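You operate a simulated robot arm through the tools that you are given. There is no shell and no other tool.

Carry out the task below with a simulated robot arm. There is one attempt and no reset: what you move stays moved.

JOB
Charge the 300 ml bottle to about 4 bar from the controller, close its valve, switch the controller off.
Fine: plug the blue hose into the bottle stand before you let air through; set the big black dial to 4 bar, open the middle controller switch and leave both so.
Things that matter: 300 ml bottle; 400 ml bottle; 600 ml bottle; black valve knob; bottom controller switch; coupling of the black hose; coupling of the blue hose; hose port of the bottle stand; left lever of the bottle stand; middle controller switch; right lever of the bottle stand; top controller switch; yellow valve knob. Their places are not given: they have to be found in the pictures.

The check looks at the end state, three seconds after you hand in, the way a careful person would. Anything else that was tipped, shoved, dropped, spilled or broken makes it a failure.

ROBOT AND FRAMES
A 7-joint arm with a two-finger parallel gripper, fixed in place. Base frame: the origin is on the floor under the middle of its stand, x ahead of it, y to its left, z up; the work surface is at about z = 0.73. Units: m, degrees, N and s.
It reaches about 1.372 m from its shoulder. Its first joint turns from -149.0 to 149.0 degrees. Payload 3.43 kg.
The TCP is the grasp point between the finger pads, 0.03 m short of the fingertips. In the tool frame z runs along the fingers and y along their closing line. Largest opening 0.094 m; finger width 0.028, thickness 0.01; the body of the gripper, 0.05 by 0.096 m, starts 0.055 m behind the TCP.
Orientation is that of the tool frame in the base frame, as a unit quaternion [w, x, y, z]. With the fingers straight down and closing along the base's y, the tool's x points along the base's -x, its y along +y and its z along -z.

CONTROLS
- The arm moves only by the tool servo_tool. Its argument "targets" is a list of rows, each a list of 7 numbers: the turn, a rotation vector about the base's x, y, z in degrees, then the shift along the base's x, y, z in cm, then the finger opening in cm, from 0 to 9.4. In form: [[wx, wy, wz, tx, ty, tz, gripper], ...]. A call has 1 to 20 rows; each row shifts and turns the commanded pose from where the row before left it. Each row takes 0.2 s and may step no farther than 0.05 m and 8.6 degrees from the row before; otherwise, or with a gripper value out of range, the whole call is refused. A pose out of reach is approached as far as the arm can. The call stops where the force on the tool passes 80 N (or 10 N more than at its start, if that is more) or the arm is blocked; 0.2 s more then pass. Each finger travels about 0.045 m/s and halts on what it meets, pressing with about 43 N; the grip force reading is that of the motor and also rises with nothing between the fingers. The clock runs only during rows and for 0.2 s after the last one: add rows that do not move to give the fingers time. It gives the time, the measured TCP pose, the force on the tool (base axes), the opening and the grip force at its end, in the units of the frame above (readings bear some noise), with the torque about the TCP (base axes, N m) and any sound that the robot's microphone picked up.
- Cameras (640 x 400 px; columns grow to the right, rows downward): "scene" is fixed at [0.2147, 0.499, 1.4956]; the picture's right is [0.81, 0.59, 0.00], its down [0.53, -0.73, -0.42] and it looks along [-0.25, 0.34, -0.91] (base axes); focal length 294 px, centre (320, 200). "wrist" rides on the gripper at [0.076, 0.014, -0.102] in the tool frame; the picture's right is [-0.18, 0.98, 0.00], its down [-0.75, -0.14, -0.64] and it looks along [-0.63, -0.12, 0.77] (tool axes); focal length 243 px, centre (320, 200).
- grab_frame(camera): a new picture of that camera. It takes no simulated time.
- probe_pixels(camera, pixels): for up to 12 pixels [column, row] of the newest picture of that camera ("zoom" is the newest enlarged one), the place [x, y, z] in the base frame of the surface seen there, good to about 0.002 m, but the place of the scene camera against the robot may be out by one fixed shift of up to 0.018 m in any direction. It takes no simulated time.
- zoom(camera, box): a new picture of the part [left, top, right, bottom] of that camera's present view, enlarged. It takes no simulated time.
- hand_in(): hands the job in; it is judged then, once.

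Unless the task says otherwise, let go and move clear before handing in.

The tools are called after "Request:" by a JSON object that holds its "fn" and its "kwargs". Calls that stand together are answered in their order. servo_tool: Moves the arm, as the interface text tells. Its arguments: {"type":"object","properties":{"targets":{"type":"array"}},"required":["targets"]} The other tools are called the same way: grab_frame (camera) takes a picture; probe_pixels (camera, pixels) gives the place of the surface under pixels of a picture; zoom (camera, box) takes an enlarged picture of a part of a camera's view; hand_in () hands the job in.

At the start:

```text
time_s: 0.0
eef_pos: [0.2744, 0.9499, 1.0758]
orientation: [0.0, 0.001, 1.0, 0.0]
ft_force: [0.4, -0.2, -0.3]
moment: [-0.01, -0.02, -0.01]
finger_gap: 0.0941
finger_force: 0.1
```

scene: 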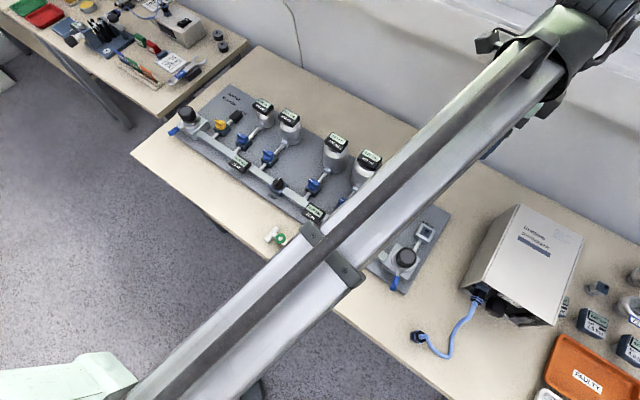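
wrist: 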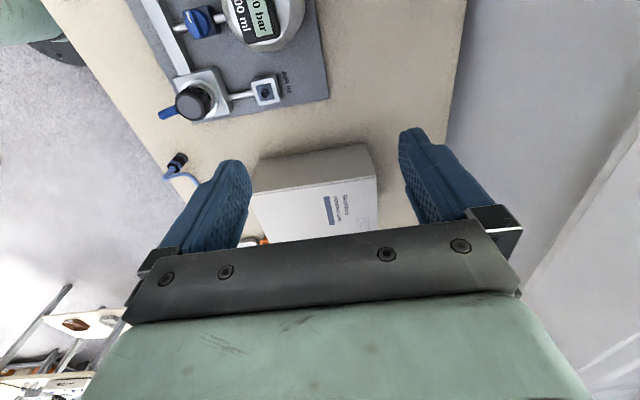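

The scene picture shows the bottle stand with several bottles (about pixels 180–440, 90–290), a controller box at (525,260) and a blue hose with its coupling at (418,337). I'll take enlarged views to find the details before moving.

Request:
{"fn": "zoom", "kwargs": {"camera": "scene", "box": [160, 80, 320, 180]}}

Request:
{"fn": "zoom", "kwargs": {"camera": "scene", "box": [240, 120, 400, 220]}}

Request:
{"fn": "zoom", "kwargs": {"camera": "scene", "box": [360, 200, 600, 350]}}

Request:
{"fn": "zoom", "kwargs": {"camera": "wrist", "box": [120, 0, 360, 150]}}

Request:
{"fn": "zoom", "kwargs": {"camera": "scene", "box": [0, 0, 240, 150]}}

```text
4.00 times, centred on (240, 130) of scene
```

zoom: 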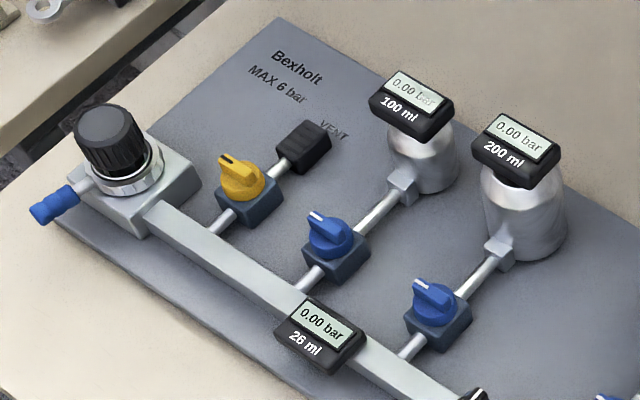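

```text
4.00 times, centred on (320, 170) of scene
```

zoom: 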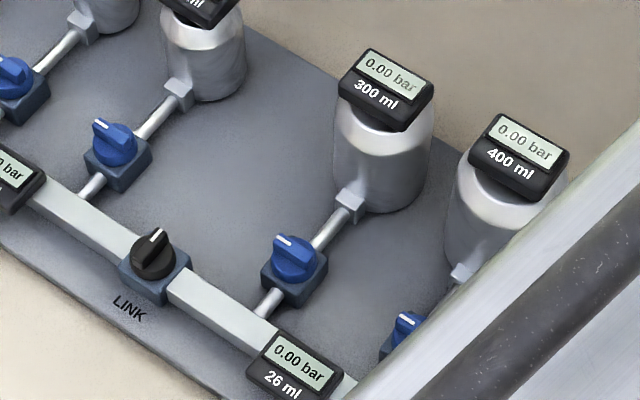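

```text
2.67 times, centred on (480, 275) of scene
```

zoom: 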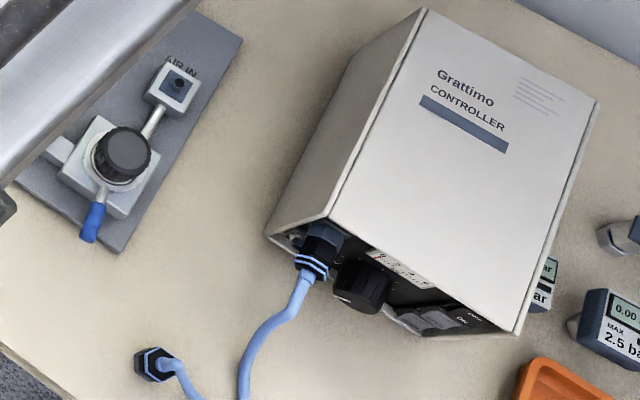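

```text
2.67 times, centred on (240, 75) of wrist
```

zoom: 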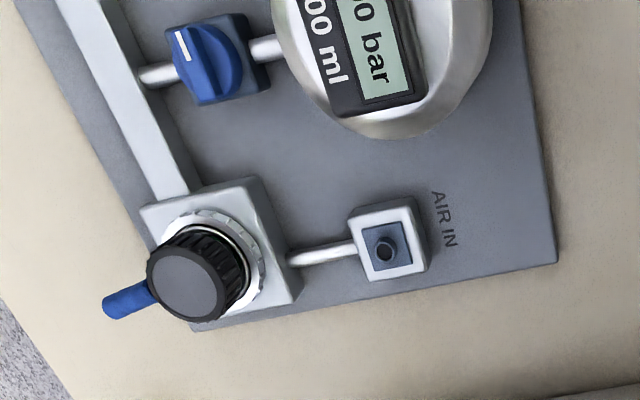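

```text
2.67 times, centred on (120, 75) of scene
```

zoom: 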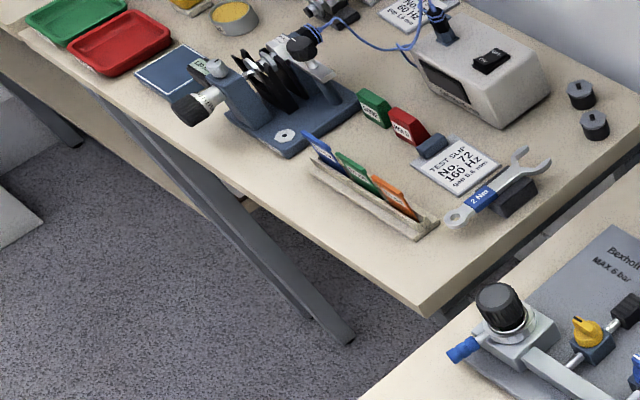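

The overview shows a manifold with bottles of 100/200/300/400(/600) ml, a black LINK knob, a yellow VENT knob, AIR IN port on the right and a controller whose front faces away from the back wall. I'll get positions of the key features by probing.

Request:
{"fn": "probe_pixels", "kwargs": {"camera": "scene", "pixels": [[418, 337], [425, 231], [405, 258], [397, 283], [314, 184], [277, 184], [337, 140], [188, 115], [480, 295], [495, 307], [535, 230], [275, 238]]}}

Request:
{"fn": "probe_pixels", "kwargs": {"camera": "wrist", "pixels": [[265, 93], [192, 103], [168, 112], [177, 160], [198, 22], [320, 180], [250, 20], [325, 60], [450, 60]]}}

Request:
{"fn": "zoom", "kwargs": {"camera": "scene", "box": [440, 250, 640, 375]}}

Request:
{"fn": "zoom", "kwargs": {"camera": "scene", "box": [250, 180, 410, 280]}}

```text
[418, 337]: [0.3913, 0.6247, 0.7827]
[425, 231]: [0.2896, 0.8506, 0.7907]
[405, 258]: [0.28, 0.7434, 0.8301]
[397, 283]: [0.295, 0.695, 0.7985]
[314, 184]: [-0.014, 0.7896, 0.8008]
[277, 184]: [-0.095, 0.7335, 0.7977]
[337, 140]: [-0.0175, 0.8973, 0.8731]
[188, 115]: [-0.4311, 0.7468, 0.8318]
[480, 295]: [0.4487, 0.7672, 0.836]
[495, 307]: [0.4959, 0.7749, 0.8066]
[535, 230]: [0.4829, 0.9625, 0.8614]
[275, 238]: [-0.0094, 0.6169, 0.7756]
```

```text
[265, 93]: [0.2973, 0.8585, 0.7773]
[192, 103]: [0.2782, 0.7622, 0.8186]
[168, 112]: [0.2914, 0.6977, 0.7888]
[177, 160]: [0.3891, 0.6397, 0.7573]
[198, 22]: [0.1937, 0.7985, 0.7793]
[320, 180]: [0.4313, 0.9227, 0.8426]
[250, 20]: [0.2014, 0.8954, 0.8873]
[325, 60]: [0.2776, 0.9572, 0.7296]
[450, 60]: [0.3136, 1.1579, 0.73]
```

```text
3.20 times, centred on (540, 312) of scene
```

zoom: 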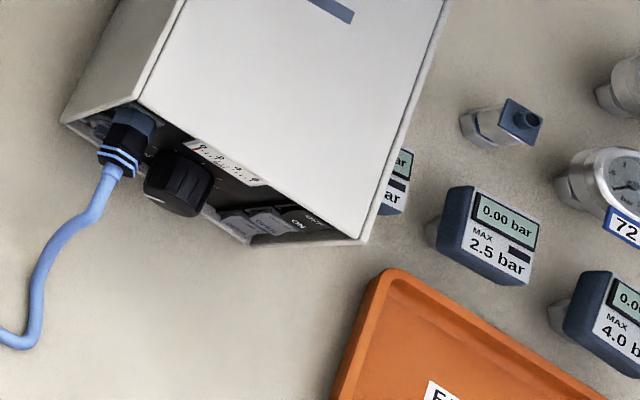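

```text
4.00 times, centred on (330, 230) of scene
```

zoom: 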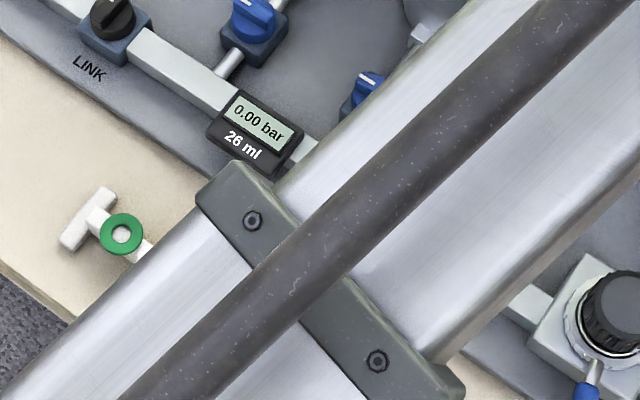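

The wrist view agrees with the layout: port near (0.297,0.859), right lever near (0.291,0.698), blue coupling near (0.39,0.64). The controller panel faces −y, so I'll swing the wrist 90° about z and back off to look at the panel.

Request:
{"fn": "servo_tool", "kwargs": {"targets": [[0, 0, 8.2, 1.8, -3.8, 0.6, 9.4], [0, 0, 8.2, 1.8, -3.8, 0.6, 9.4], [0, 0, 8.2, 1.8, -3.8, 0.6, 9.4], [0, 0, 8.2, 1.8, -3.8, 0.6, 9.4], [0, 0, 8.2, 1.8, -3.8, 0, 9.4], [0, 0, 8.2, 1.8, -3.8, 0, 9.4], [0, 0, 8.2, 1.8, -3.8, 0, 9.4], [0, 0, 8.2, 1.8, -3.8, 0, 9.4], [0, 0, 8.2, 1.8, -3.8, 0, 9.4], [0, 0, 8.2, 1.8, -3.8, 0, 9.4], [0, 0, 8.0, 1.8, -3.8, 0, 9.4]]}}

Request:
{"fn": "grab_frame", "kwargs": {"camera": "wrist"}}

Request:
{"fn": "grab_frame", "kwargs": {"camera": "scene"}}

```text
time_s: 2.4
eef_pos: [0.473, 0.5296, 1.1008]
orientation: [0.0, 0.708, -0.706, 0.001]
ft_force: [0.4, 0.1, -0.3]
moment: [-0.04, 0.03, 0.0]
finger_gap: 0.0939
finger_force: 0.1
```

```text
taken
```

wrist: 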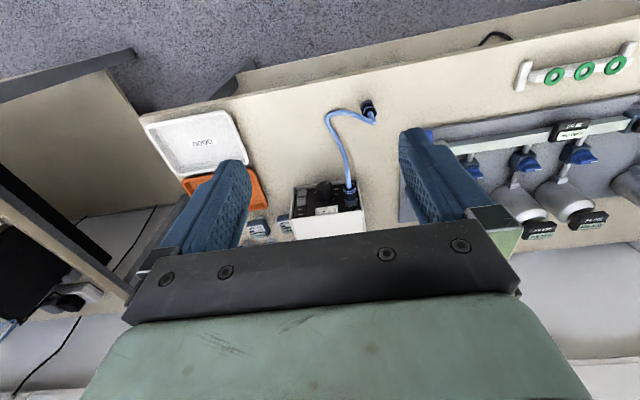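

```text
taken
```

scene: 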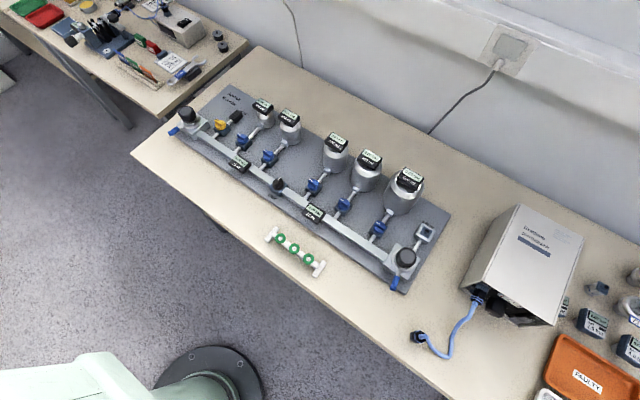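

The scene is now clear of the arm, and the wrist sees the controller panel around (325,205). I'll enlarge both.

Request:
{"fn": "zoom", "kwargs": {"camera": "wrist", "box": [265, 150, 393, 230]}}

Request:
{"fn": "zoom", "kwargs": {"camera": "wrist", "box": [400, 0, 640, 150]}}

Request:
{"fn": "zoom", "kwargs": {"camera": "scene", "box": [260, 120, 452, 240]}}

Request:
{"fn": "zoom", "kwargs": {"camera": "scene", "box": [320, 200, 480, 300]}}

Request:
{"fn": "probe_pixels", "kwargs": {"camera": "wrist", "pixels": [[323, 190], [349, 190], [310, 195], [303, 190], [303, 200], [303, 210], [325, 211], [367, 106], [372, 117], [345, 225], [430, 132], [495, 37]]}}

```text
5.00 times, centred on (329, 190) of wrist
```

zoom: 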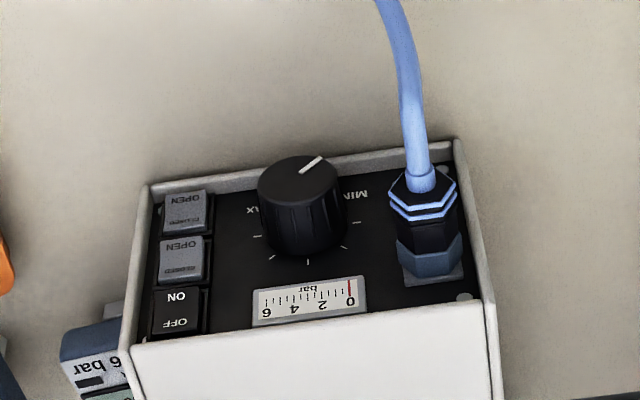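

```text
2.67 times, centred on (520, 75) of wrist
```

zoom: 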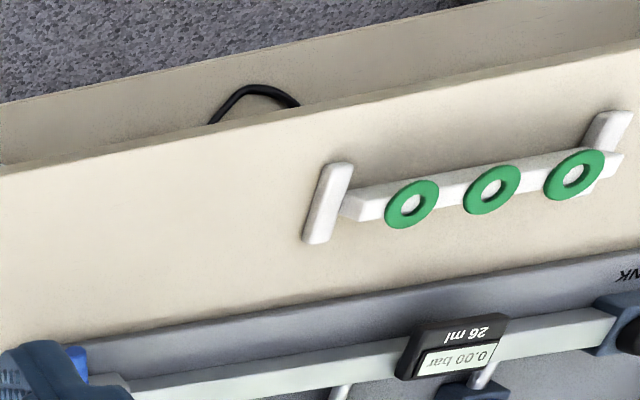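

```text
3.33 times, centred on (356, 180) of scene
```

zoom: 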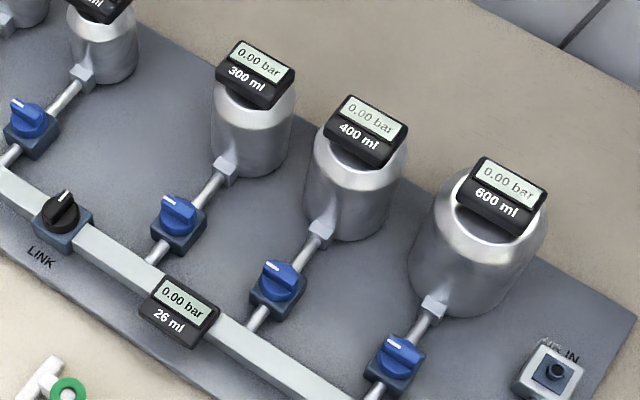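

```text
4.00 times, centred on (400, 250) of scene
```

zoom: 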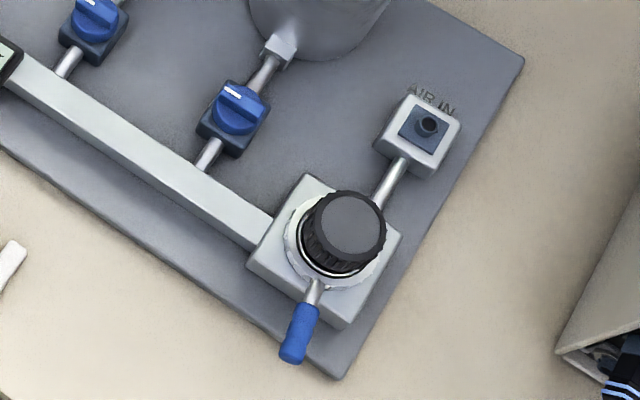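

```text
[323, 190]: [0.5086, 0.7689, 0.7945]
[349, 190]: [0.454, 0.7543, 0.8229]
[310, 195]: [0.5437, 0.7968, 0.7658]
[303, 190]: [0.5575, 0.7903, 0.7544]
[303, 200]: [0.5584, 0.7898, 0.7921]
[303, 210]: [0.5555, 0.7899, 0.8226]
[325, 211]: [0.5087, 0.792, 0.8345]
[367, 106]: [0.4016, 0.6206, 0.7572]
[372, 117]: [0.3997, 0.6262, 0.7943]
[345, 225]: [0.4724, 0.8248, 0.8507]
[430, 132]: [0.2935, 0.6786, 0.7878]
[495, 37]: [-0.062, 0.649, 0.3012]
```

The enlarged panel shows: top switch (z≈0.82) is ON/OFF, middle and bottom switches are OPEN/CLOSED, dial pointing toward MIN, gauge 0–6 bar. The manifold's right half (300/400/600 ml) is separated by LINK. Next I'll bring the wrist camera near the blue coupling at (0.40,0.625) for a closer look.

Request:
{"fn": "servo_tool", "kwargs": {"targets": [[0, 0, 0, -2.4, -0.5, -4.4, 9.4], [0, 0, 0, -2.4, -0.5, -4.4, 9.4], [0, 0, 0, -2.4, -0.5, -4.4, 9.4], [0, 0, 0, -2.4, -0.5, -4.4, 9.4]]}}

Request:
{"fn": "grab_frame", "kwargs": {"camera": "wrist"}}

Request:
{"fn": "zoom", "kwargs": {"camera": "wrist", "box": [240, 120, 400, 220]}}

Request:
{"fn": "zoom", "kwargs": {"camera": "scene", "box": [390, 300, 486, 360]}}

```text
refused: row 1 steps farther than a row can; nothing moved
```

```text
taken
```

wrist: 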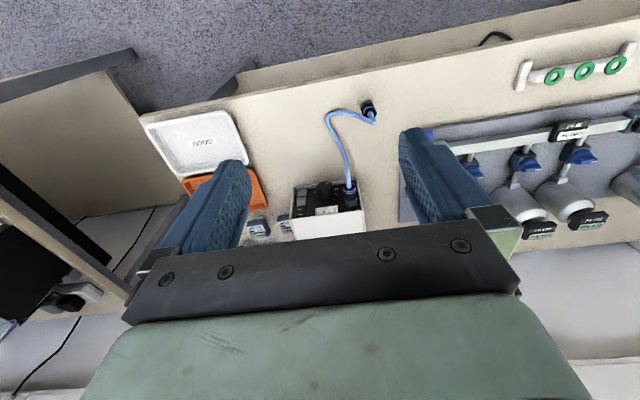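

```text
4.00 times, centred on (320, 170) of wrist
```

zoom: 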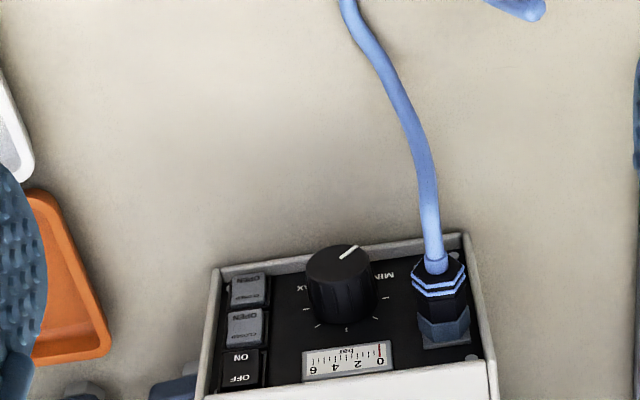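

```text
6.67 times, centred on (438, 330) of scene
```

zoom: 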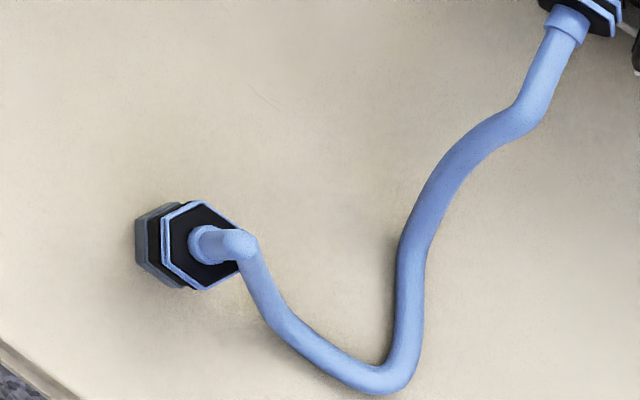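

The first move was refused for step size; the scene enlargement shows the blue coupling standing upright on the table with the hose leaving its top. I'll move the camera closer in smaller steps.

Request:
{"fn": "servo_tool", "kwargs": {"targets": [[0, 0, 0, -1.9, -0.4, -3.6, 9.4], [0, 0, 0, -1.9, -0.4, -3.6, 9.4], [0, 0, 0, -1.9, -0.4, -3.6, 9.4], [0, 0, 0, -1.9, -0.4, -3.6, 9.4], [0, 0, 0, -1.9, -0.4, -3.6, 9.4]]}}

Request:
{"fn": "grab_frame", "kwargs": {"camera": "wrist"}}

Request:
{"fn": "zoom", "kwargs": {"camera": "wrist", "box": [200, 100, 440, 250]}}

```text
time_s: 3.6
eef_pos: [0.3755, 0.5101, 0.921]
orientation: [0.001, 0.707, -0.707, -0.001]
ft_force: [-0.5, 0.7, -0.4]
moment: [0.01, 0.0, -0.01]
finger_gap: 0.0939
finger_force: 0.0
```

```text
taken
```

wrist: 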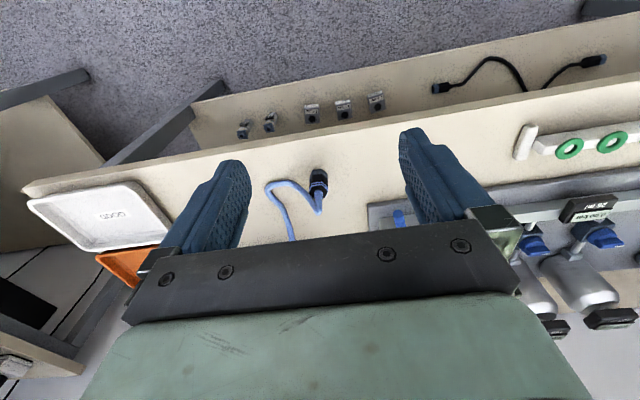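

```text
2.67 times, centred on (320, 175) of wrist
```

zoom: 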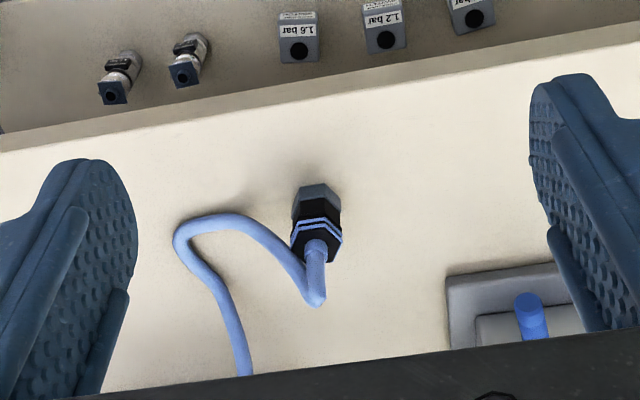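

The wrist view shows the coupling upright at (318,185) with the hose curling off its top; the black hose lies on a lower shelf and isn't needed. Next I'll look at the right lever and AIR IN port up close.

Request:
{"fn": "servo_tool", "kwargs": {"targets": [[0, 0, 0, -2.0, 3.5, 0.4, 9.4], [0, 0, 0, -2.0, 3.5, 0.4, 9.4], [0, 0, 0, -2.0, 3.5, 0.4, 9.4], [0, 0, 0, -2.0, 3.5, 0.4, 9.4], [0, 0, 0, -2.0, 3.5, 0.4, 9.4]]}}

Request:
{"fn": "grab_frame", "kwargs": {"camera": "wrist"}}

Request:
{"fn": "zoom", "kwargs": {"camera": "wrist", "box": [200, 80, 440, 230]}}

```text
time_s: 4.8
eef_pos: [0.2764, 0.6879, 0.938]
orientation: [0.0, -0.707, 0.707, 0.0]
ft_force: [-0.3, 0.2, 1.2]
moment: [0.03, -0.01, -0.04]
finger_gap: 0.0942
finger_force: 0.0
```

```text
taken
```

wrist: 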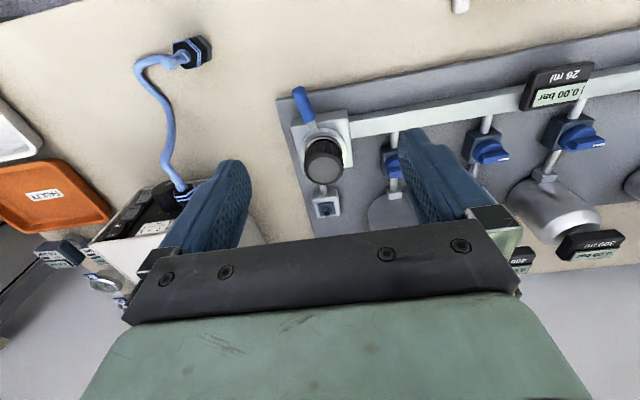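

```text
2.67 times, centred on (320, 155) of wrist
```

zoom: 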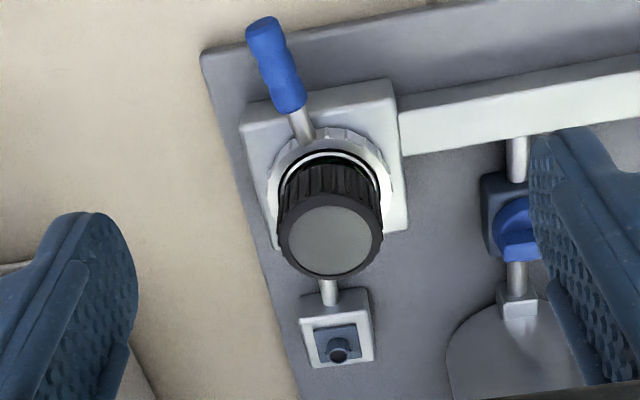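

The lever at wrist (303,103) comes out of a scalloped collar under the black cap; I'll enlarge that and the left one for markings of open/closed.

Request:
{"fn": "zoom", "kwargs": {"camera": "wrist", "box": [280, 80, 376, 140]}}

Request:
{"fn": "zoom", "kwargs": {"camera": "wrist", "box": [280, 130, 376, 225]}}

Request:
{"fn": "zoom", "kwargs": {"camera": "scene", "box": [155, 90, 251, 150]}}

Request:
{"fn": "zoom", "kwargs": {"camera": "scene", "box": [290, 150, 354, 200]}}

Request:
{"fn": "zoom", "kwargs": {"camera": "wrist", "box": [440, 60, 640, 185]}}

Request:
{"fn": "probe_pixels", "kwargs": {"camera": "wrist", "pixels": [[300, 95], [308, 118], [322, 167], [327, 211], [310, 200], [337, 195], [570, 140], [583, 140], [300, 145], [340, 112], [193, 50], [205, 45]]}}

```text
6.67 times, centred on (328, 110) of wrist
```

zoom: 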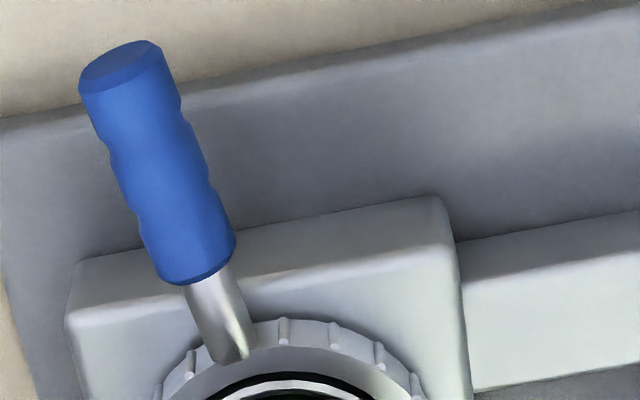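

```text
4.21 times, centred on (328, 178) of wrist
```

zoom: 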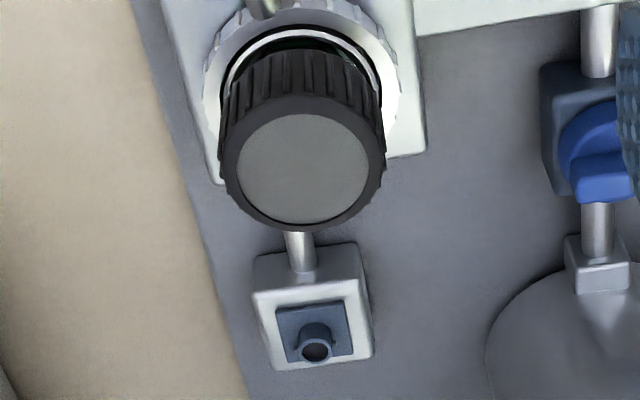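

```text
6.67 times, centred on (203, 120) of scene
```

zoom: 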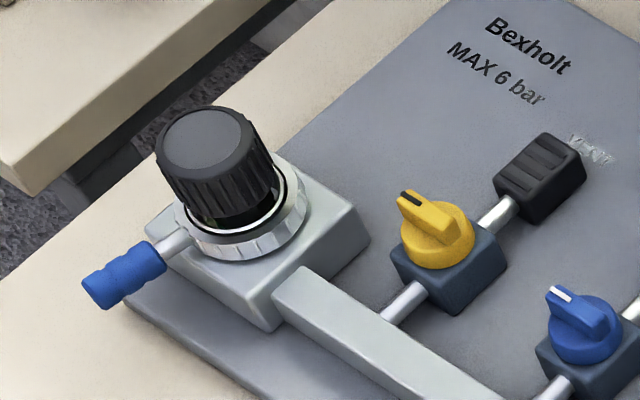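

```text
8.00 times, centred on (322, 175) of scene
```

zoom: 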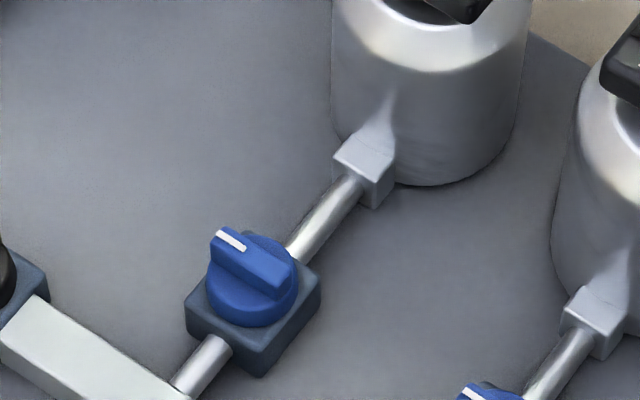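

```text
3.20 times, centred on (540, 122) of wrist
```

zoom: 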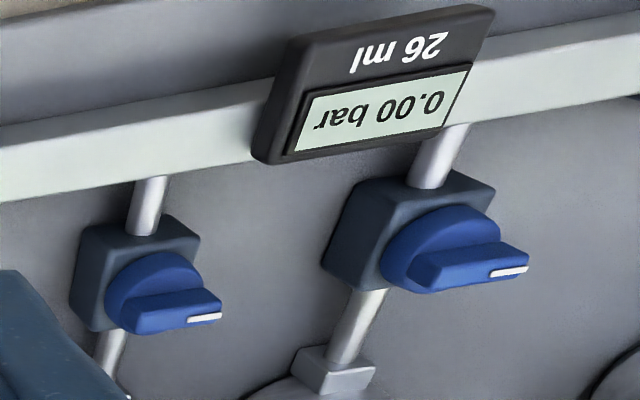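

```text
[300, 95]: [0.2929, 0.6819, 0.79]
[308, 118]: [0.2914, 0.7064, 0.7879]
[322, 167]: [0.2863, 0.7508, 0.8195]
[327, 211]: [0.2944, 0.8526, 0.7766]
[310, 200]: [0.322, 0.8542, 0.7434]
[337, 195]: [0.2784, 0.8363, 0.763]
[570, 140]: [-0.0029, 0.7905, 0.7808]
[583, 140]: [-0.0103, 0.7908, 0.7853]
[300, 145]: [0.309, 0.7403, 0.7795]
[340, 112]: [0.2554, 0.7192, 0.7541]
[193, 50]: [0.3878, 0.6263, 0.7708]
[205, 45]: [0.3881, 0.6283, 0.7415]
```

All blue knobs have their ridge across the pipe (closed), LINK is across the manifold, and the AIR IN nipple at (327,211) points straight up. I'll enlarge the blue coupling and the port from the current wrist view and probe precise points.

Request:
{"fn": "zoom", "kwargs": {"camera": "wrist", "box": [160, 20, 240, 80]}}

Request:
{"fn": "probe_pixels", "kwargs": {"camera": "zoom", "pixels": [[150, 170], [200, 160], [250, 150], [300, 150], [350, 150], [400, 180], [250, 250], [300, 250], [350, 250], [250, 330], [300, 330], [200, 250]]}}

Request:
{"fn": "zoom", "kwargs": {"camera": "wrist", "box": [300, 180, 356, 225]}}

Request:
{"fn": "probe_pixels", "kwargs": {"camera": "zoom", "pixels": [[320, 370], [280, 330], [360, 330], [250, 270], [390, 260], [300, 300], [320, 340], [210, 210], [420, 200], [240, 380], [420, 360], [320, 390]]}}

```text
6.67 times, centred on (200, 50) of wrist
```

zoom: 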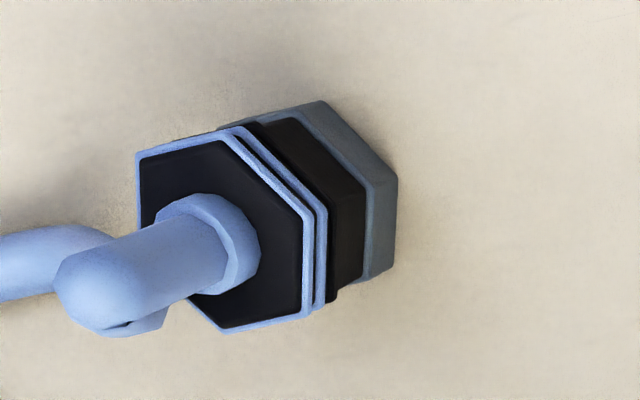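

```text
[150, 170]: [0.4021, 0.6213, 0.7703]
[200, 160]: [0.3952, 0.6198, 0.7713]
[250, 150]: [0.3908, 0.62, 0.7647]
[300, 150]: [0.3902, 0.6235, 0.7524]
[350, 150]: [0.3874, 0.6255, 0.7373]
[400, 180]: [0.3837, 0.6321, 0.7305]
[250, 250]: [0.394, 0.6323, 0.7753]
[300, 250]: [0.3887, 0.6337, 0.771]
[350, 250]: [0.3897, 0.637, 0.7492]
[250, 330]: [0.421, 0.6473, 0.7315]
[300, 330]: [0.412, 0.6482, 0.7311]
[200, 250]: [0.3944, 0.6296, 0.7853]
```

```text
8.89 times, centred on (328, 202) of wrist
```

zoom: 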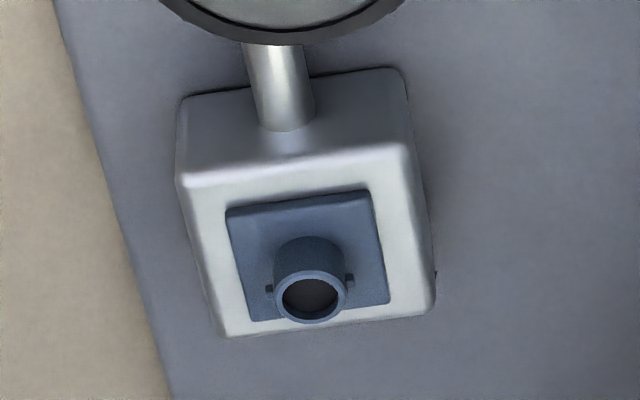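

```text
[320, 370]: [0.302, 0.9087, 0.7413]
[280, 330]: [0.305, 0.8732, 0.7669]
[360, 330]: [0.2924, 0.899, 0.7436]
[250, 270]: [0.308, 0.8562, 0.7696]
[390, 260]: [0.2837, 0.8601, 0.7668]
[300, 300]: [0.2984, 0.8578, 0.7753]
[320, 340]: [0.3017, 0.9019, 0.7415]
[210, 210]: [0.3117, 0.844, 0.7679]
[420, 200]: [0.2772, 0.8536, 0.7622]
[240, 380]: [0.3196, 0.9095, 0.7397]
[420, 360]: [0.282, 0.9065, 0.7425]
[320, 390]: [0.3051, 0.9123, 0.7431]
```

The port nipple has two small bayonet-style lugs and a vertical axis at about (0.297,0.858), and the coupling is a hexagon with flats facing ±x. I'll probe the hose shape near the coupling so the fingers don't land on it.

Request:
{"fn": "zoom", "kwargs": {"camera": "scene", "box": [398, 315, 462, 363]}}

Request:
{"fn": "probe_pixels", "kwargs": {"camera": "zoom", "pixels": [[120, 180], [150, 130], [180, 160], [200, 210], [240, 230], [270, 210], [300, 290], [340, 350], [150, 260], [100, 120], [215, 150], [230, 270]]}}

Request:
{"fn": "zoom", "kwargs": {"camera": "wrist", "box": [110, 20, 230, 220]}}

Request:
{"fn": "probe_pixels", "kwargs": {"camera": "wrist", "pixels": [[185, 60], [178, 62], [170, 60], [160, 58], [150, 60], [140, 68], [150, 85], [165, 110], [170, 140], [175, 170], [185, 195], [178, 188]]}}

```text
8.33 times, centred on (430, 339) of scene
```

zoom: 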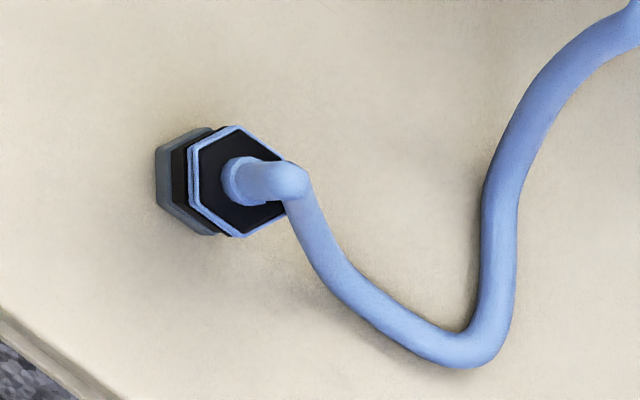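

```text
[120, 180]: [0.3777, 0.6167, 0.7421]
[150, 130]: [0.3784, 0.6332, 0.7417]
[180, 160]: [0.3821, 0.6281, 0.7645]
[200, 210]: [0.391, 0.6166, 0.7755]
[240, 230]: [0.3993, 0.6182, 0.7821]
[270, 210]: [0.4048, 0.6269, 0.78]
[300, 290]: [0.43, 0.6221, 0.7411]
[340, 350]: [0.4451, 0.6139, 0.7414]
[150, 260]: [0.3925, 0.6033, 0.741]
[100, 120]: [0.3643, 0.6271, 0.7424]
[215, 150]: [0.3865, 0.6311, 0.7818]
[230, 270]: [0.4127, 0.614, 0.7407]
```

```text
2.00 times, centred on (170, 120) of wrist
```

zoom: 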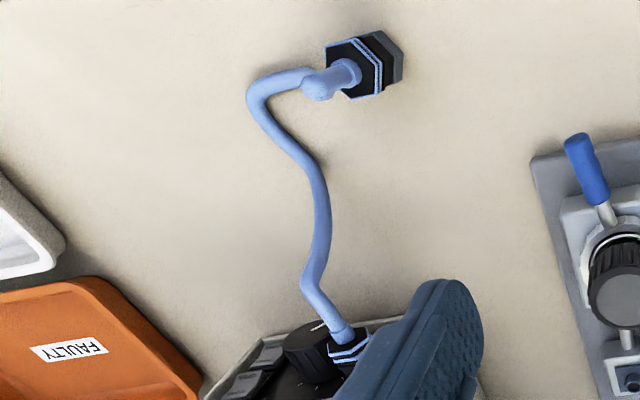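

```text
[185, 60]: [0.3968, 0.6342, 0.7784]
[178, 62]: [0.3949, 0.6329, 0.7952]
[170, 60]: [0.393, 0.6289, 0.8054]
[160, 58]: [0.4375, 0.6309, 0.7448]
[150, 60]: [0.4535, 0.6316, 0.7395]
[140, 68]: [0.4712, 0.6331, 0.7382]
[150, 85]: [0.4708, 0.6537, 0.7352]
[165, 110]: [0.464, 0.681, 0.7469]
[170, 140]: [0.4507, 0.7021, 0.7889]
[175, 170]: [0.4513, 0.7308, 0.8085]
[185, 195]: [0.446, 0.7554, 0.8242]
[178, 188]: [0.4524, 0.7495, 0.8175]
```

Hose points show it rises from the coupling top at about (0.396,0.632) to z≈0.81 and then bends away along +x, while the hexagon has flats facing ±y. I'll turn the tool so it closes along y with the camera on the +x side, and hover above the coupling.

Request:
{"fn": "servo_tool", "kwargs": {"targets": [[0, 0, 8.2, 1.1, -0.5, 0, 9.4], [0, 0, 8.2, 1.1, -0.5, 0, 9.4], [0, 0, 8.2, 1.1, -0.5, 0, 9.4], [0, 0, 8.2, 1.1, -0.5, 0, 9.4], [0, 0, 8.2, 1.1, -0.5, 0, 9.4], [0, 0, 8.2, 1.1, -0.5, 0, 9.4], [0, 0, 8.2, 1.1, -0.5, 0, 9.4], [0, 0, 8.2, 1.1, -0.5, 0, 9.4], [0, 0, 8.2, 1.1, -0.5, 0, 9.4], [0, 0, 8.2, 1.1, -0.5, 0, 9.4], [0, 0, 8.0, 1.1, -0.5, 0, 9.4]]}}

Request:
{"fn": "grab_frame", "kwargs": {"camera": "wrist"}}

Request:
{"fn": "grab_frame", "kwargs": {"camera": "scene"}}

```text
time_s: 7.2
eef_pos: [0.3975, 0.6304, 0.9398]
orientation: [0.0, 1.0, 0.001, 0.0]
ft_force: [-0.4, 0.1, -0.2]
moment: [0.02, 0.03, 0.01]
finger_gap: 0.0937
finger_force: 0.1
```

```text
taken
```

wrist: 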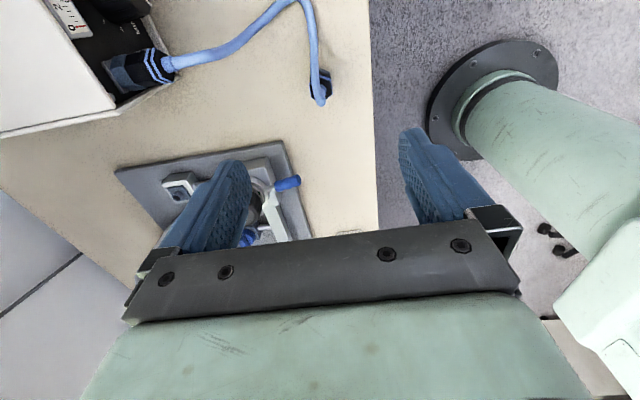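

```text
taken
```

scene: 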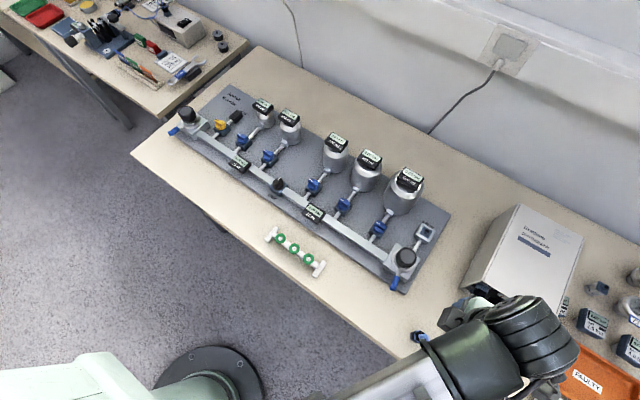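

The tool now closes along y directly over the coupling (wrist pixel (320,88)). I'll enlarge and probe to get the coupling's centre exactly.

Request:
{"fn": "zoom", "kwargs": {"camera": "wrist", "box": [280, 50, 360, 110]}}

Request:
{"fn": "probe_pixels", "kwargs": {"camera": "zoom", "pixels": [[240, 200], [280, 160], [320, 150], [360, 150], [400, 180], [420, 230], [240, 250], [280, 300], [250, 330], [400, 300], [330, 300], [340, 380]]}}

```text
6.67 times, centred on (320, 80) of wrist
```

zoom: 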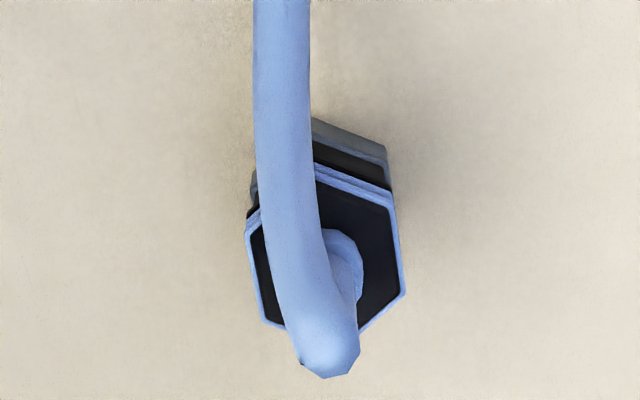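

```text
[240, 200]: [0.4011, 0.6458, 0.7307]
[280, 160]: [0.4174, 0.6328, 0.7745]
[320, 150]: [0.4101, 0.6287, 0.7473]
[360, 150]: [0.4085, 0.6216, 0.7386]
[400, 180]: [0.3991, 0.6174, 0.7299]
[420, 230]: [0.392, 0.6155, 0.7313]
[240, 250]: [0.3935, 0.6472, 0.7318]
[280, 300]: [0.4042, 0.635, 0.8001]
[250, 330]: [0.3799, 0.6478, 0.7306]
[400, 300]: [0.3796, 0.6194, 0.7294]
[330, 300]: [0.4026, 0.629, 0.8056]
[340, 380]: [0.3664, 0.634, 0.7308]
```

I'll probe the flange edges and the hose root more finely to fix the coupling centre.

Request:
{"fn": "probe_pixels", "kwargs": {"camera": "zoom", "pixels": [[392, 240], [396, 270], [388, 212], [256, 270], [262, 300], [252, 240], [355, 265], [335, 235], [370, 310], [375, 250], [386, 195], [264, 310]]}}

```text
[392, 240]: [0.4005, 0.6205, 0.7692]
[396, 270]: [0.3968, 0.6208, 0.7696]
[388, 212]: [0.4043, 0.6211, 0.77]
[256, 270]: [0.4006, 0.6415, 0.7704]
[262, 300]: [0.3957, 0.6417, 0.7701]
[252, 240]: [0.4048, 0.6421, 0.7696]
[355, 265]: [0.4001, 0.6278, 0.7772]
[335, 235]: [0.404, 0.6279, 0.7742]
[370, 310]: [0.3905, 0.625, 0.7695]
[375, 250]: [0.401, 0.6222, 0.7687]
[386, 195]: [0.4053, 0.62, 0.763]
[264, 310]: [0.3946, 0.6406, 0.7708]
```

The flange top lies at z≈0.770 with edges y≈0.6195 and 0.643, so the coupling's centre is (0.3995,0.6313). I'll descend straight with open fingers and check.

Request:
{"fn": "servo_tool", "kwargs": {"targets": [[0, 0, 0, 0.2, 0.1, -4.5, 9.4], [0, 0, 0, 0, 0, -4.5, 9.4], [0, 0, 0, 0, 0, -4.0, 9.4], [0, 0, 0, 0, 0, -2.5, 9.4], [0, 0, 0, 0, 0, -1.0, 9.4]]}}

Request:
{"fn": "grab_frame", "kwargs": {"camera": "wrist"}}

```text
time_s: 8.4
eef_pos: [0.3991, 0.6335, 0.7756]
orientation: [0.0, 1.0, 0.001, 0.0]
ft_force: [0.7, -0.7, 0.5]
moment: [0.03, -0.03, -0.02]
finger_gap: 0.0939
finger_force: 0.1
```

```text
taken
```

wrist: 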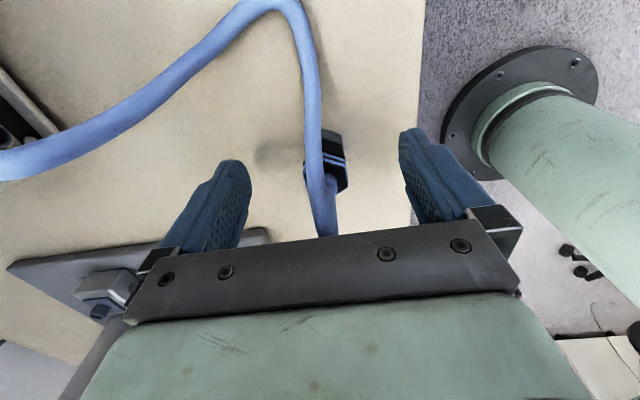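

The fingers straddle the coupling (pixel (328,160)) with the hose running up between them. I'll lower 1 cm more and close.

Request:
{"fn": "servo_tool", "kwargs": {"targets": [[0, 0, 0, 0, 0, -1.0, 9.4], [0, 0, 0, 0, 0, 0, 5.0], [0, 0, 0, 0, 0, 0, 3.5], [0, 0, 0, 0, 0, 0, 2.0], [0, 0, 0, 0, 0, 0, 1.5], [0, 0, 0, 0, 0, 0, 1.5], [0, 0, 0, 0, 0, 0, 1.5]]}}

Request:
{"fn": "grab_frame", "kwargs": {"camera": "wrist"}}

```text
time_s: 10.0
eef_pos: [0.4011, 0.6333, 0.763]
orientation: [0.0, 1.0, 0.0, 0.0]
ft_force: [-0.3, -1.4, -0.2]
moment: [-0.02, 0.02, -0.01]
finger_gap: 0.0233
finger_force: 43.9
```

```text
taken
```

wrist: 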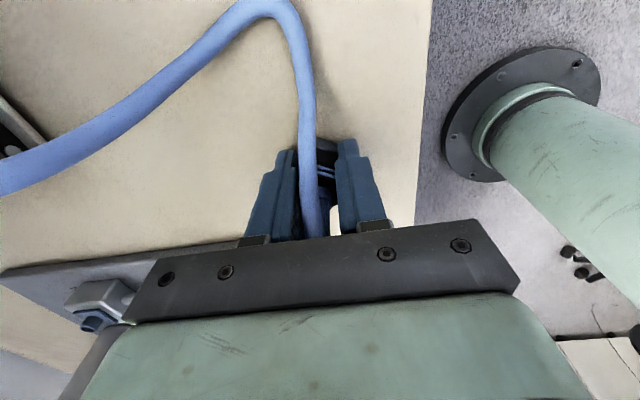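

The coupling is gripped (gap 0.0233 m, 43.9 N). I'll lift it and see how the hose follows.

Request:
{"fn": "servo_tool", "kwargs": {"targets": [[0, 0, 0, 0, 0, 2, 1.5], [0, 0, 0, 0, 0, 3, 1.5], [0, 0, 0, 0, 0, 3, 1.5], [0, 0, 0, 0, 0, 3, 1.5], [0, 0, 0, 0, 0, 0, 1.5]]}}

Request:
{"fn": "grab_frame", "kwargs": {"camera": "wrist"}}

Request:
{"fn": "grab_frame", "kwargs": {"camera": "scene"}}

```text
time_s: 11.2
eef_pos: [0.4007, 0.6314, 0.8741]
orientation: [0.0, 1.0, 0.001, 0.0]
ft_force: [1.0, 1.0, 0.4]
moment: [0.0, 0.0, -0.01]
finger_gap: 0.0231
finger_force: 43.3
```

```text
taken
```

wrist: 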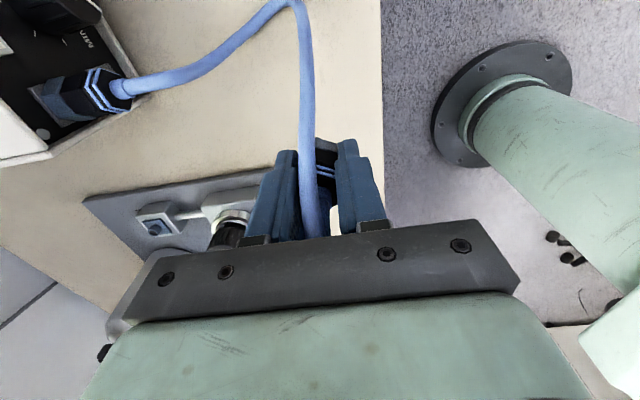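

```text
taken
```

scene: 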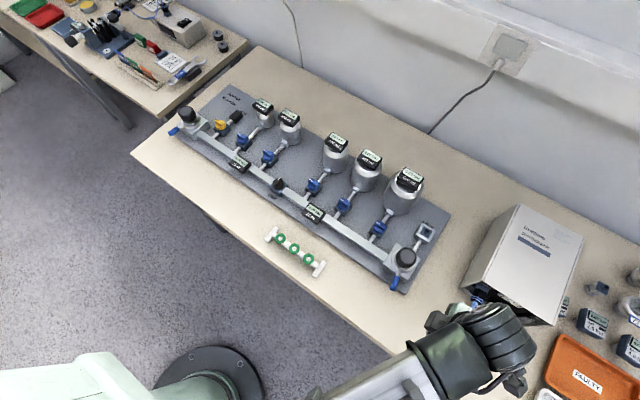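

The coupling lifted cleanly and the hose drapes freely. The AIR IN port shows at wrist (155,225); I'll enlarge and probe it precisely from here.

Request:
{"fn": "zoom", "kwargs": {"camera": "wrist", "box": [120, 190, 200, 250]}}

Request:
{"fn": "probe_pixels", "kwargs": {"camera": "zoom", "pixels": [[280, 280], [300, 260], [320, 280], [280, 320], [250, 290], [330, 330], [360, 300], [220, 260], [300, 200], [180, 260], [240, 340], [340, 250]]}}

```text
6.67 times, centred on (160, 220) of wrist
```

zoom: 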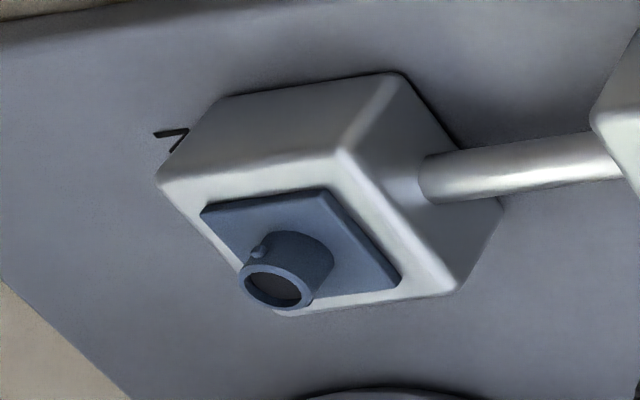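

```text
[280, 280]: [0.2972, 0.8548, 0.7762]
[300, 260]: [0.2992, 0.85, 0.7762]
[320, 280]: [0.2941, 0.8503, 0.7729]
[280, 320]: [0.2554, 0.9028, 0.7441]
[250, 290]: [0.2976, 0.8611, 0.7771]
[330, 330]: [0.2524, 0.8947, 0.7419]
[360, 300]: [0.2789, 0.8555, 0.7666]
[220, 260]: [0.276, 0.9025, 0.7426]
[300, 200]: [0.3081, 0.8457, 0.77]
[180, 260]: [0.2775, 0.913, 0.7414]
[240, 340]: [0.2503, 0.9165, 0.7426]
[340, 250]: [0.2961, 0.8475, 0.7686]
```

I'll probe the plate corners and nipple rim more finely to get the port axis.

Request:
{"fn": "probe_pixels", "kwargs": {"camera": "zoom", "pixels": [[210, 210], [325, 193], [393, 277], [300, 302], [246, 280], [300, 300], [285, 262], [312, 270], [262, 304], [170, 183], [340, 158], [455, 285]]}}

Request:
{"fn": "zoom", "kwargs": {"camera": "wrist", "box": [140, 210, 172, 234]}}

Request:
{"fn": "probe_pixels", "kwargs": {"camera": "zoom", "pixels": [[100, 230], [160, 180], [260, 190], [320, 250], [280, 310], [180, 290], [130, 250], [290, 290], [200, 170], [120, 200], [240, 310], [350, 220]]}}

```text
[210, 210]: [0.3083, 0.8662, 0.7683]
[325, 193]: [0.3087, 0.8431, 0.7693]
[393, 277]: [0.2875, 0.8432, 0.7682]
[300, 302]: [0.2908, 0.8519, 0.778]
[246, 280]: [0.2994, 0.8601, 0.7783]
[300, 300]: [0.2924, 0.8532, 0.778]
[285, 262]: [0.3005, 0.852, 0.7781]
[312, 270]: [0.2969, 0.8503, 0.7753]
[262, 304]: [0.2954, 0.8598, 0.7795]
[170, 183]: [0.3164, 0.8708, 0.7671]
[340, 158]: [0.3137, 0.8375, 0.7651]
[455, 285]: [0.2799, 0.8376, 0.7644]
```

```text
16.00 times, centred on (156, 222) of wrist
```

zoom: 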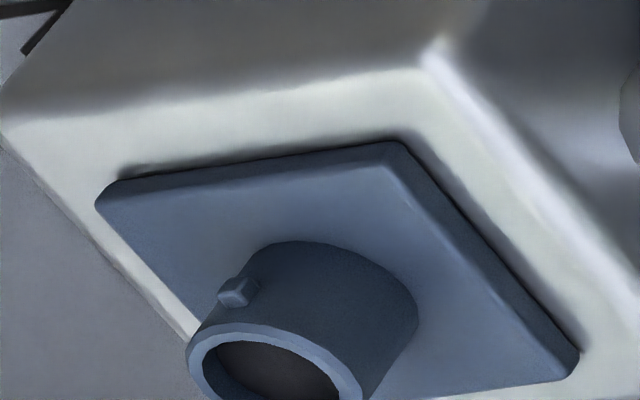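

```text
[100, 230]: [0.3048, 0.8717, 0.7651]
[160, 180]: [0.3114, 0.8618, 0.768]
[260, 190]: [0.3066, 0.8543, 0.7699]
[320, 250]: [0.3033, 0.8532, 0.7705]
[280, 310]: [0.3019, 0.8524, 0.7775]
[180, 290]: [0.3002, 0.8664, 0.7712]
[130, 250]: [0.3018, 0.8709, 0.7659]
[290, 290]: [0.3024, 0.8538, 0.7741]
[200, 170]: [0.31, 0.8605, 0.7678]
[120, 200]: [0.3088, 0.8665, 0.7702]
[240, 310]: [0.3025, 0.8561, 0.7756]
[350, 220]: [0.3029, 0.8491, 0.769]
```

The port axis comes out near (0.297,0.855) with the plate top at z≈0.770, the nipple rim at 0.778 and lugs roughly along ±x. I'll raise slightly and carry the coupling over the port.

Request:
{"fn": "servo_tool", "kwargs": {"targets": [[0, 0, 0, 0, 0, 2.5, 1.5], [0, 0, 0, -1.7, 3.71, 0, 1.5], [0, 0, 0, -1.7, 3.71, 0, 1.5], [0, 0, 0, -1.7, 3.71, 0, 1.5], [0, 0, 0, -1.7, 3.71, 0, 1.5], [0, 0, 0, -1.7, 3.71, 0, 1.5], [0, 0, 0, -1.7, 3.71, 0, 1.5], [0, 0, 0, 0, 0, 0, 1.5]]}}

Request:
{"fn": "grab_frame", "kwargs": {"camera": "wrist"}}

Request:
{"fn": "grab_frame", "kwargs": {"camera": "scene"}}

```text
time_s: 13.0
eef_pos: [0.298, 0.8567, 0.898]
orientation: [0.0, 1.0, 0.0, 0.0]
ft_force: [0.6, -0.5, -0.4]
moment: [0.0, -0.01, -0.03]
finger_gap: 0.0236
finger_force: 42.9
```

```text
taken
```

wrist: 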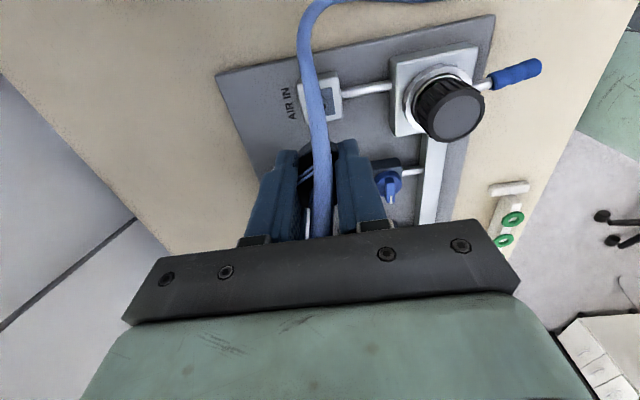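

```text
taken
```

scene: 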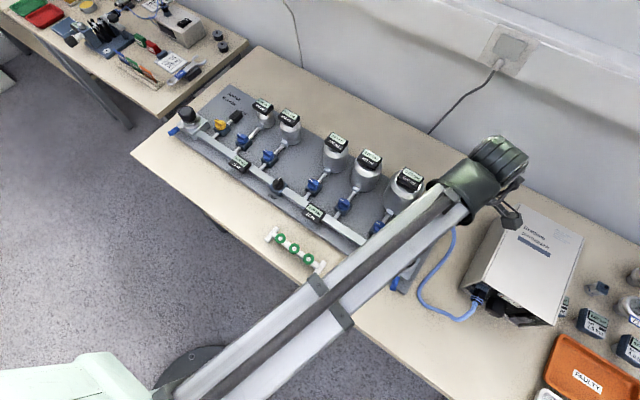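

The coupling is above the port (block visible at wrist (320,98)). I'll enlarge to re-measure the port from this nearer view before lowering.

Request:
{"fn": "zoom", "kwargs": {"camera": "wrist", "box": [290, 65, 354, 129]}}

Request:
{"fn": "probe_pixels", "kwargs": {"camera": "zoom", "pixels": [[160, 170], [300, 130], [320, 200], [340, 280], [330, 240], [200, 320], [420, 120], [440, 280], [350, 200], [390, 200], [120, 200], [400, 300]]}}

Request:
{"fn": "zoom", "kwargs": {"camera": "wrist", "box": [270, 130, 366, 240]}}

```text
6.25 times, centred on (322, 97) of wrist
```

zoom: 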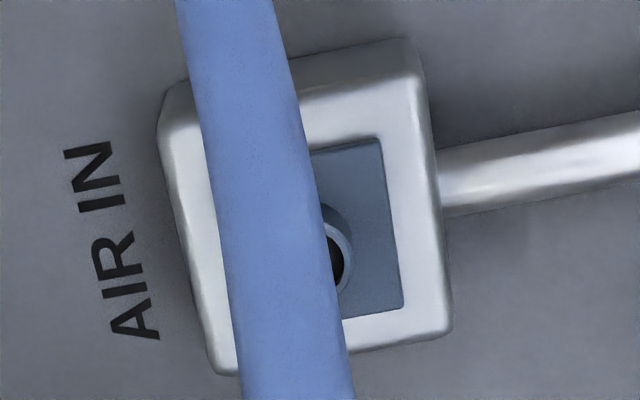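

```text
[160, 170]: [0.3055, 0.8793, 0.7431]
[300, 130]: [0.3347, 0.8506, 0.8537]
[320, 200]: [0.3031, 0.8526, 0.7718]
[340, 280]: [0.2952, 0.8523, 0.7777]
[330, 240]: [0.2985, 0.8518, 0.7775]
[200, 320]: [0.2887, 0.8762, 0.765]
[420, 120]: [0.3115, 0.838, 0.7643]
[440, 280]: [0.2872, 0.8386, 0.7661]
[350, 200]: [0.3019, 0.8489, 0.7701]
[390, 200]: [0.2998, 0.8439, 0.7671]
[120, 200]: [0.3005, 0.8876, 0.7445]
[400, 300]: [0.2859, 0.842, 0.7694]
```

```text
3.64 times, centred on (318, 185) of wrist
```

zoom: 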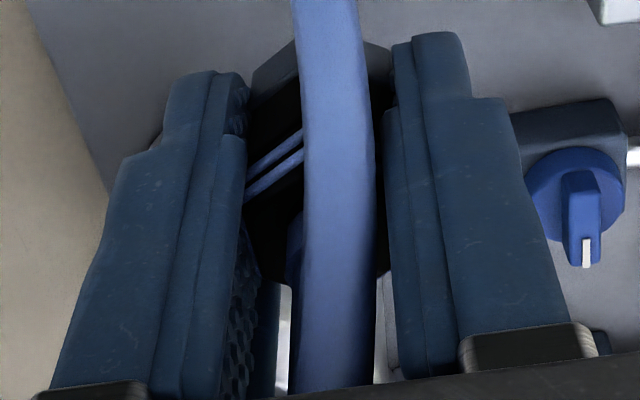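

The nearer view puts the port centre at about (0.297,0.856). I'll nudge by +1 mm in y and lower to just above the nipple.

Request:
{"fn": "servo_tool", "kwargs": {"targets": [[0, 0, 0, -0.05, 0.1, -2.5, 1.5], [0, 0, 0, 0, 0, -2.5, 1.5], [0, 0, 0, 0, 0, -2.0, 1.5], [0, 0, 0, 0, 0, -0.8, 1.5], [0, 0, 0, 0, 0, 0, 1.5]]}}

Request:
{"fn": "grab_frame", "kwargs": {"camera": "wrist"}}

Request:
{"fn": "zoom", "kwargs": {"camera": "wrist", "box": [256, 100, 384, 240]}}

```text
time_s: 14.2
eef_pos: [0.2985, 0.8557, 0.8213]
orientation: [-0.001, 1.0, 0.0, -0.001]
ft_force: [0.0, 0.4, 0.0]
moment: [-0.01, 0.01, -0.02]
finger_gap: 0.0233
finger_force: 42.9
```

```text
taken
```

wrist: 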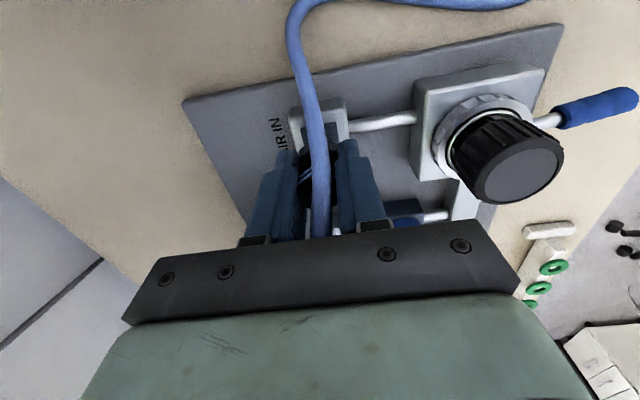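

```text
2.86 times, centred on (320, 170) of wrist
```

zoom: 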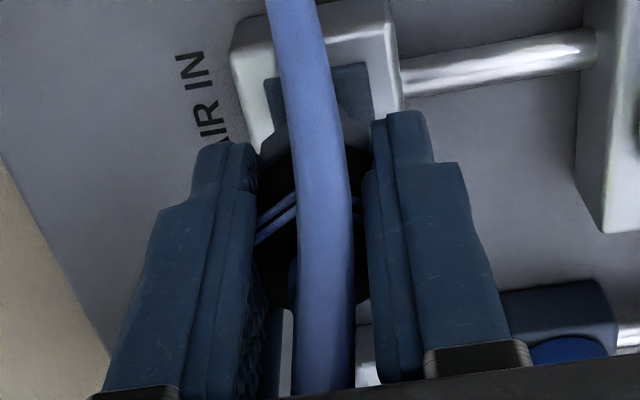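

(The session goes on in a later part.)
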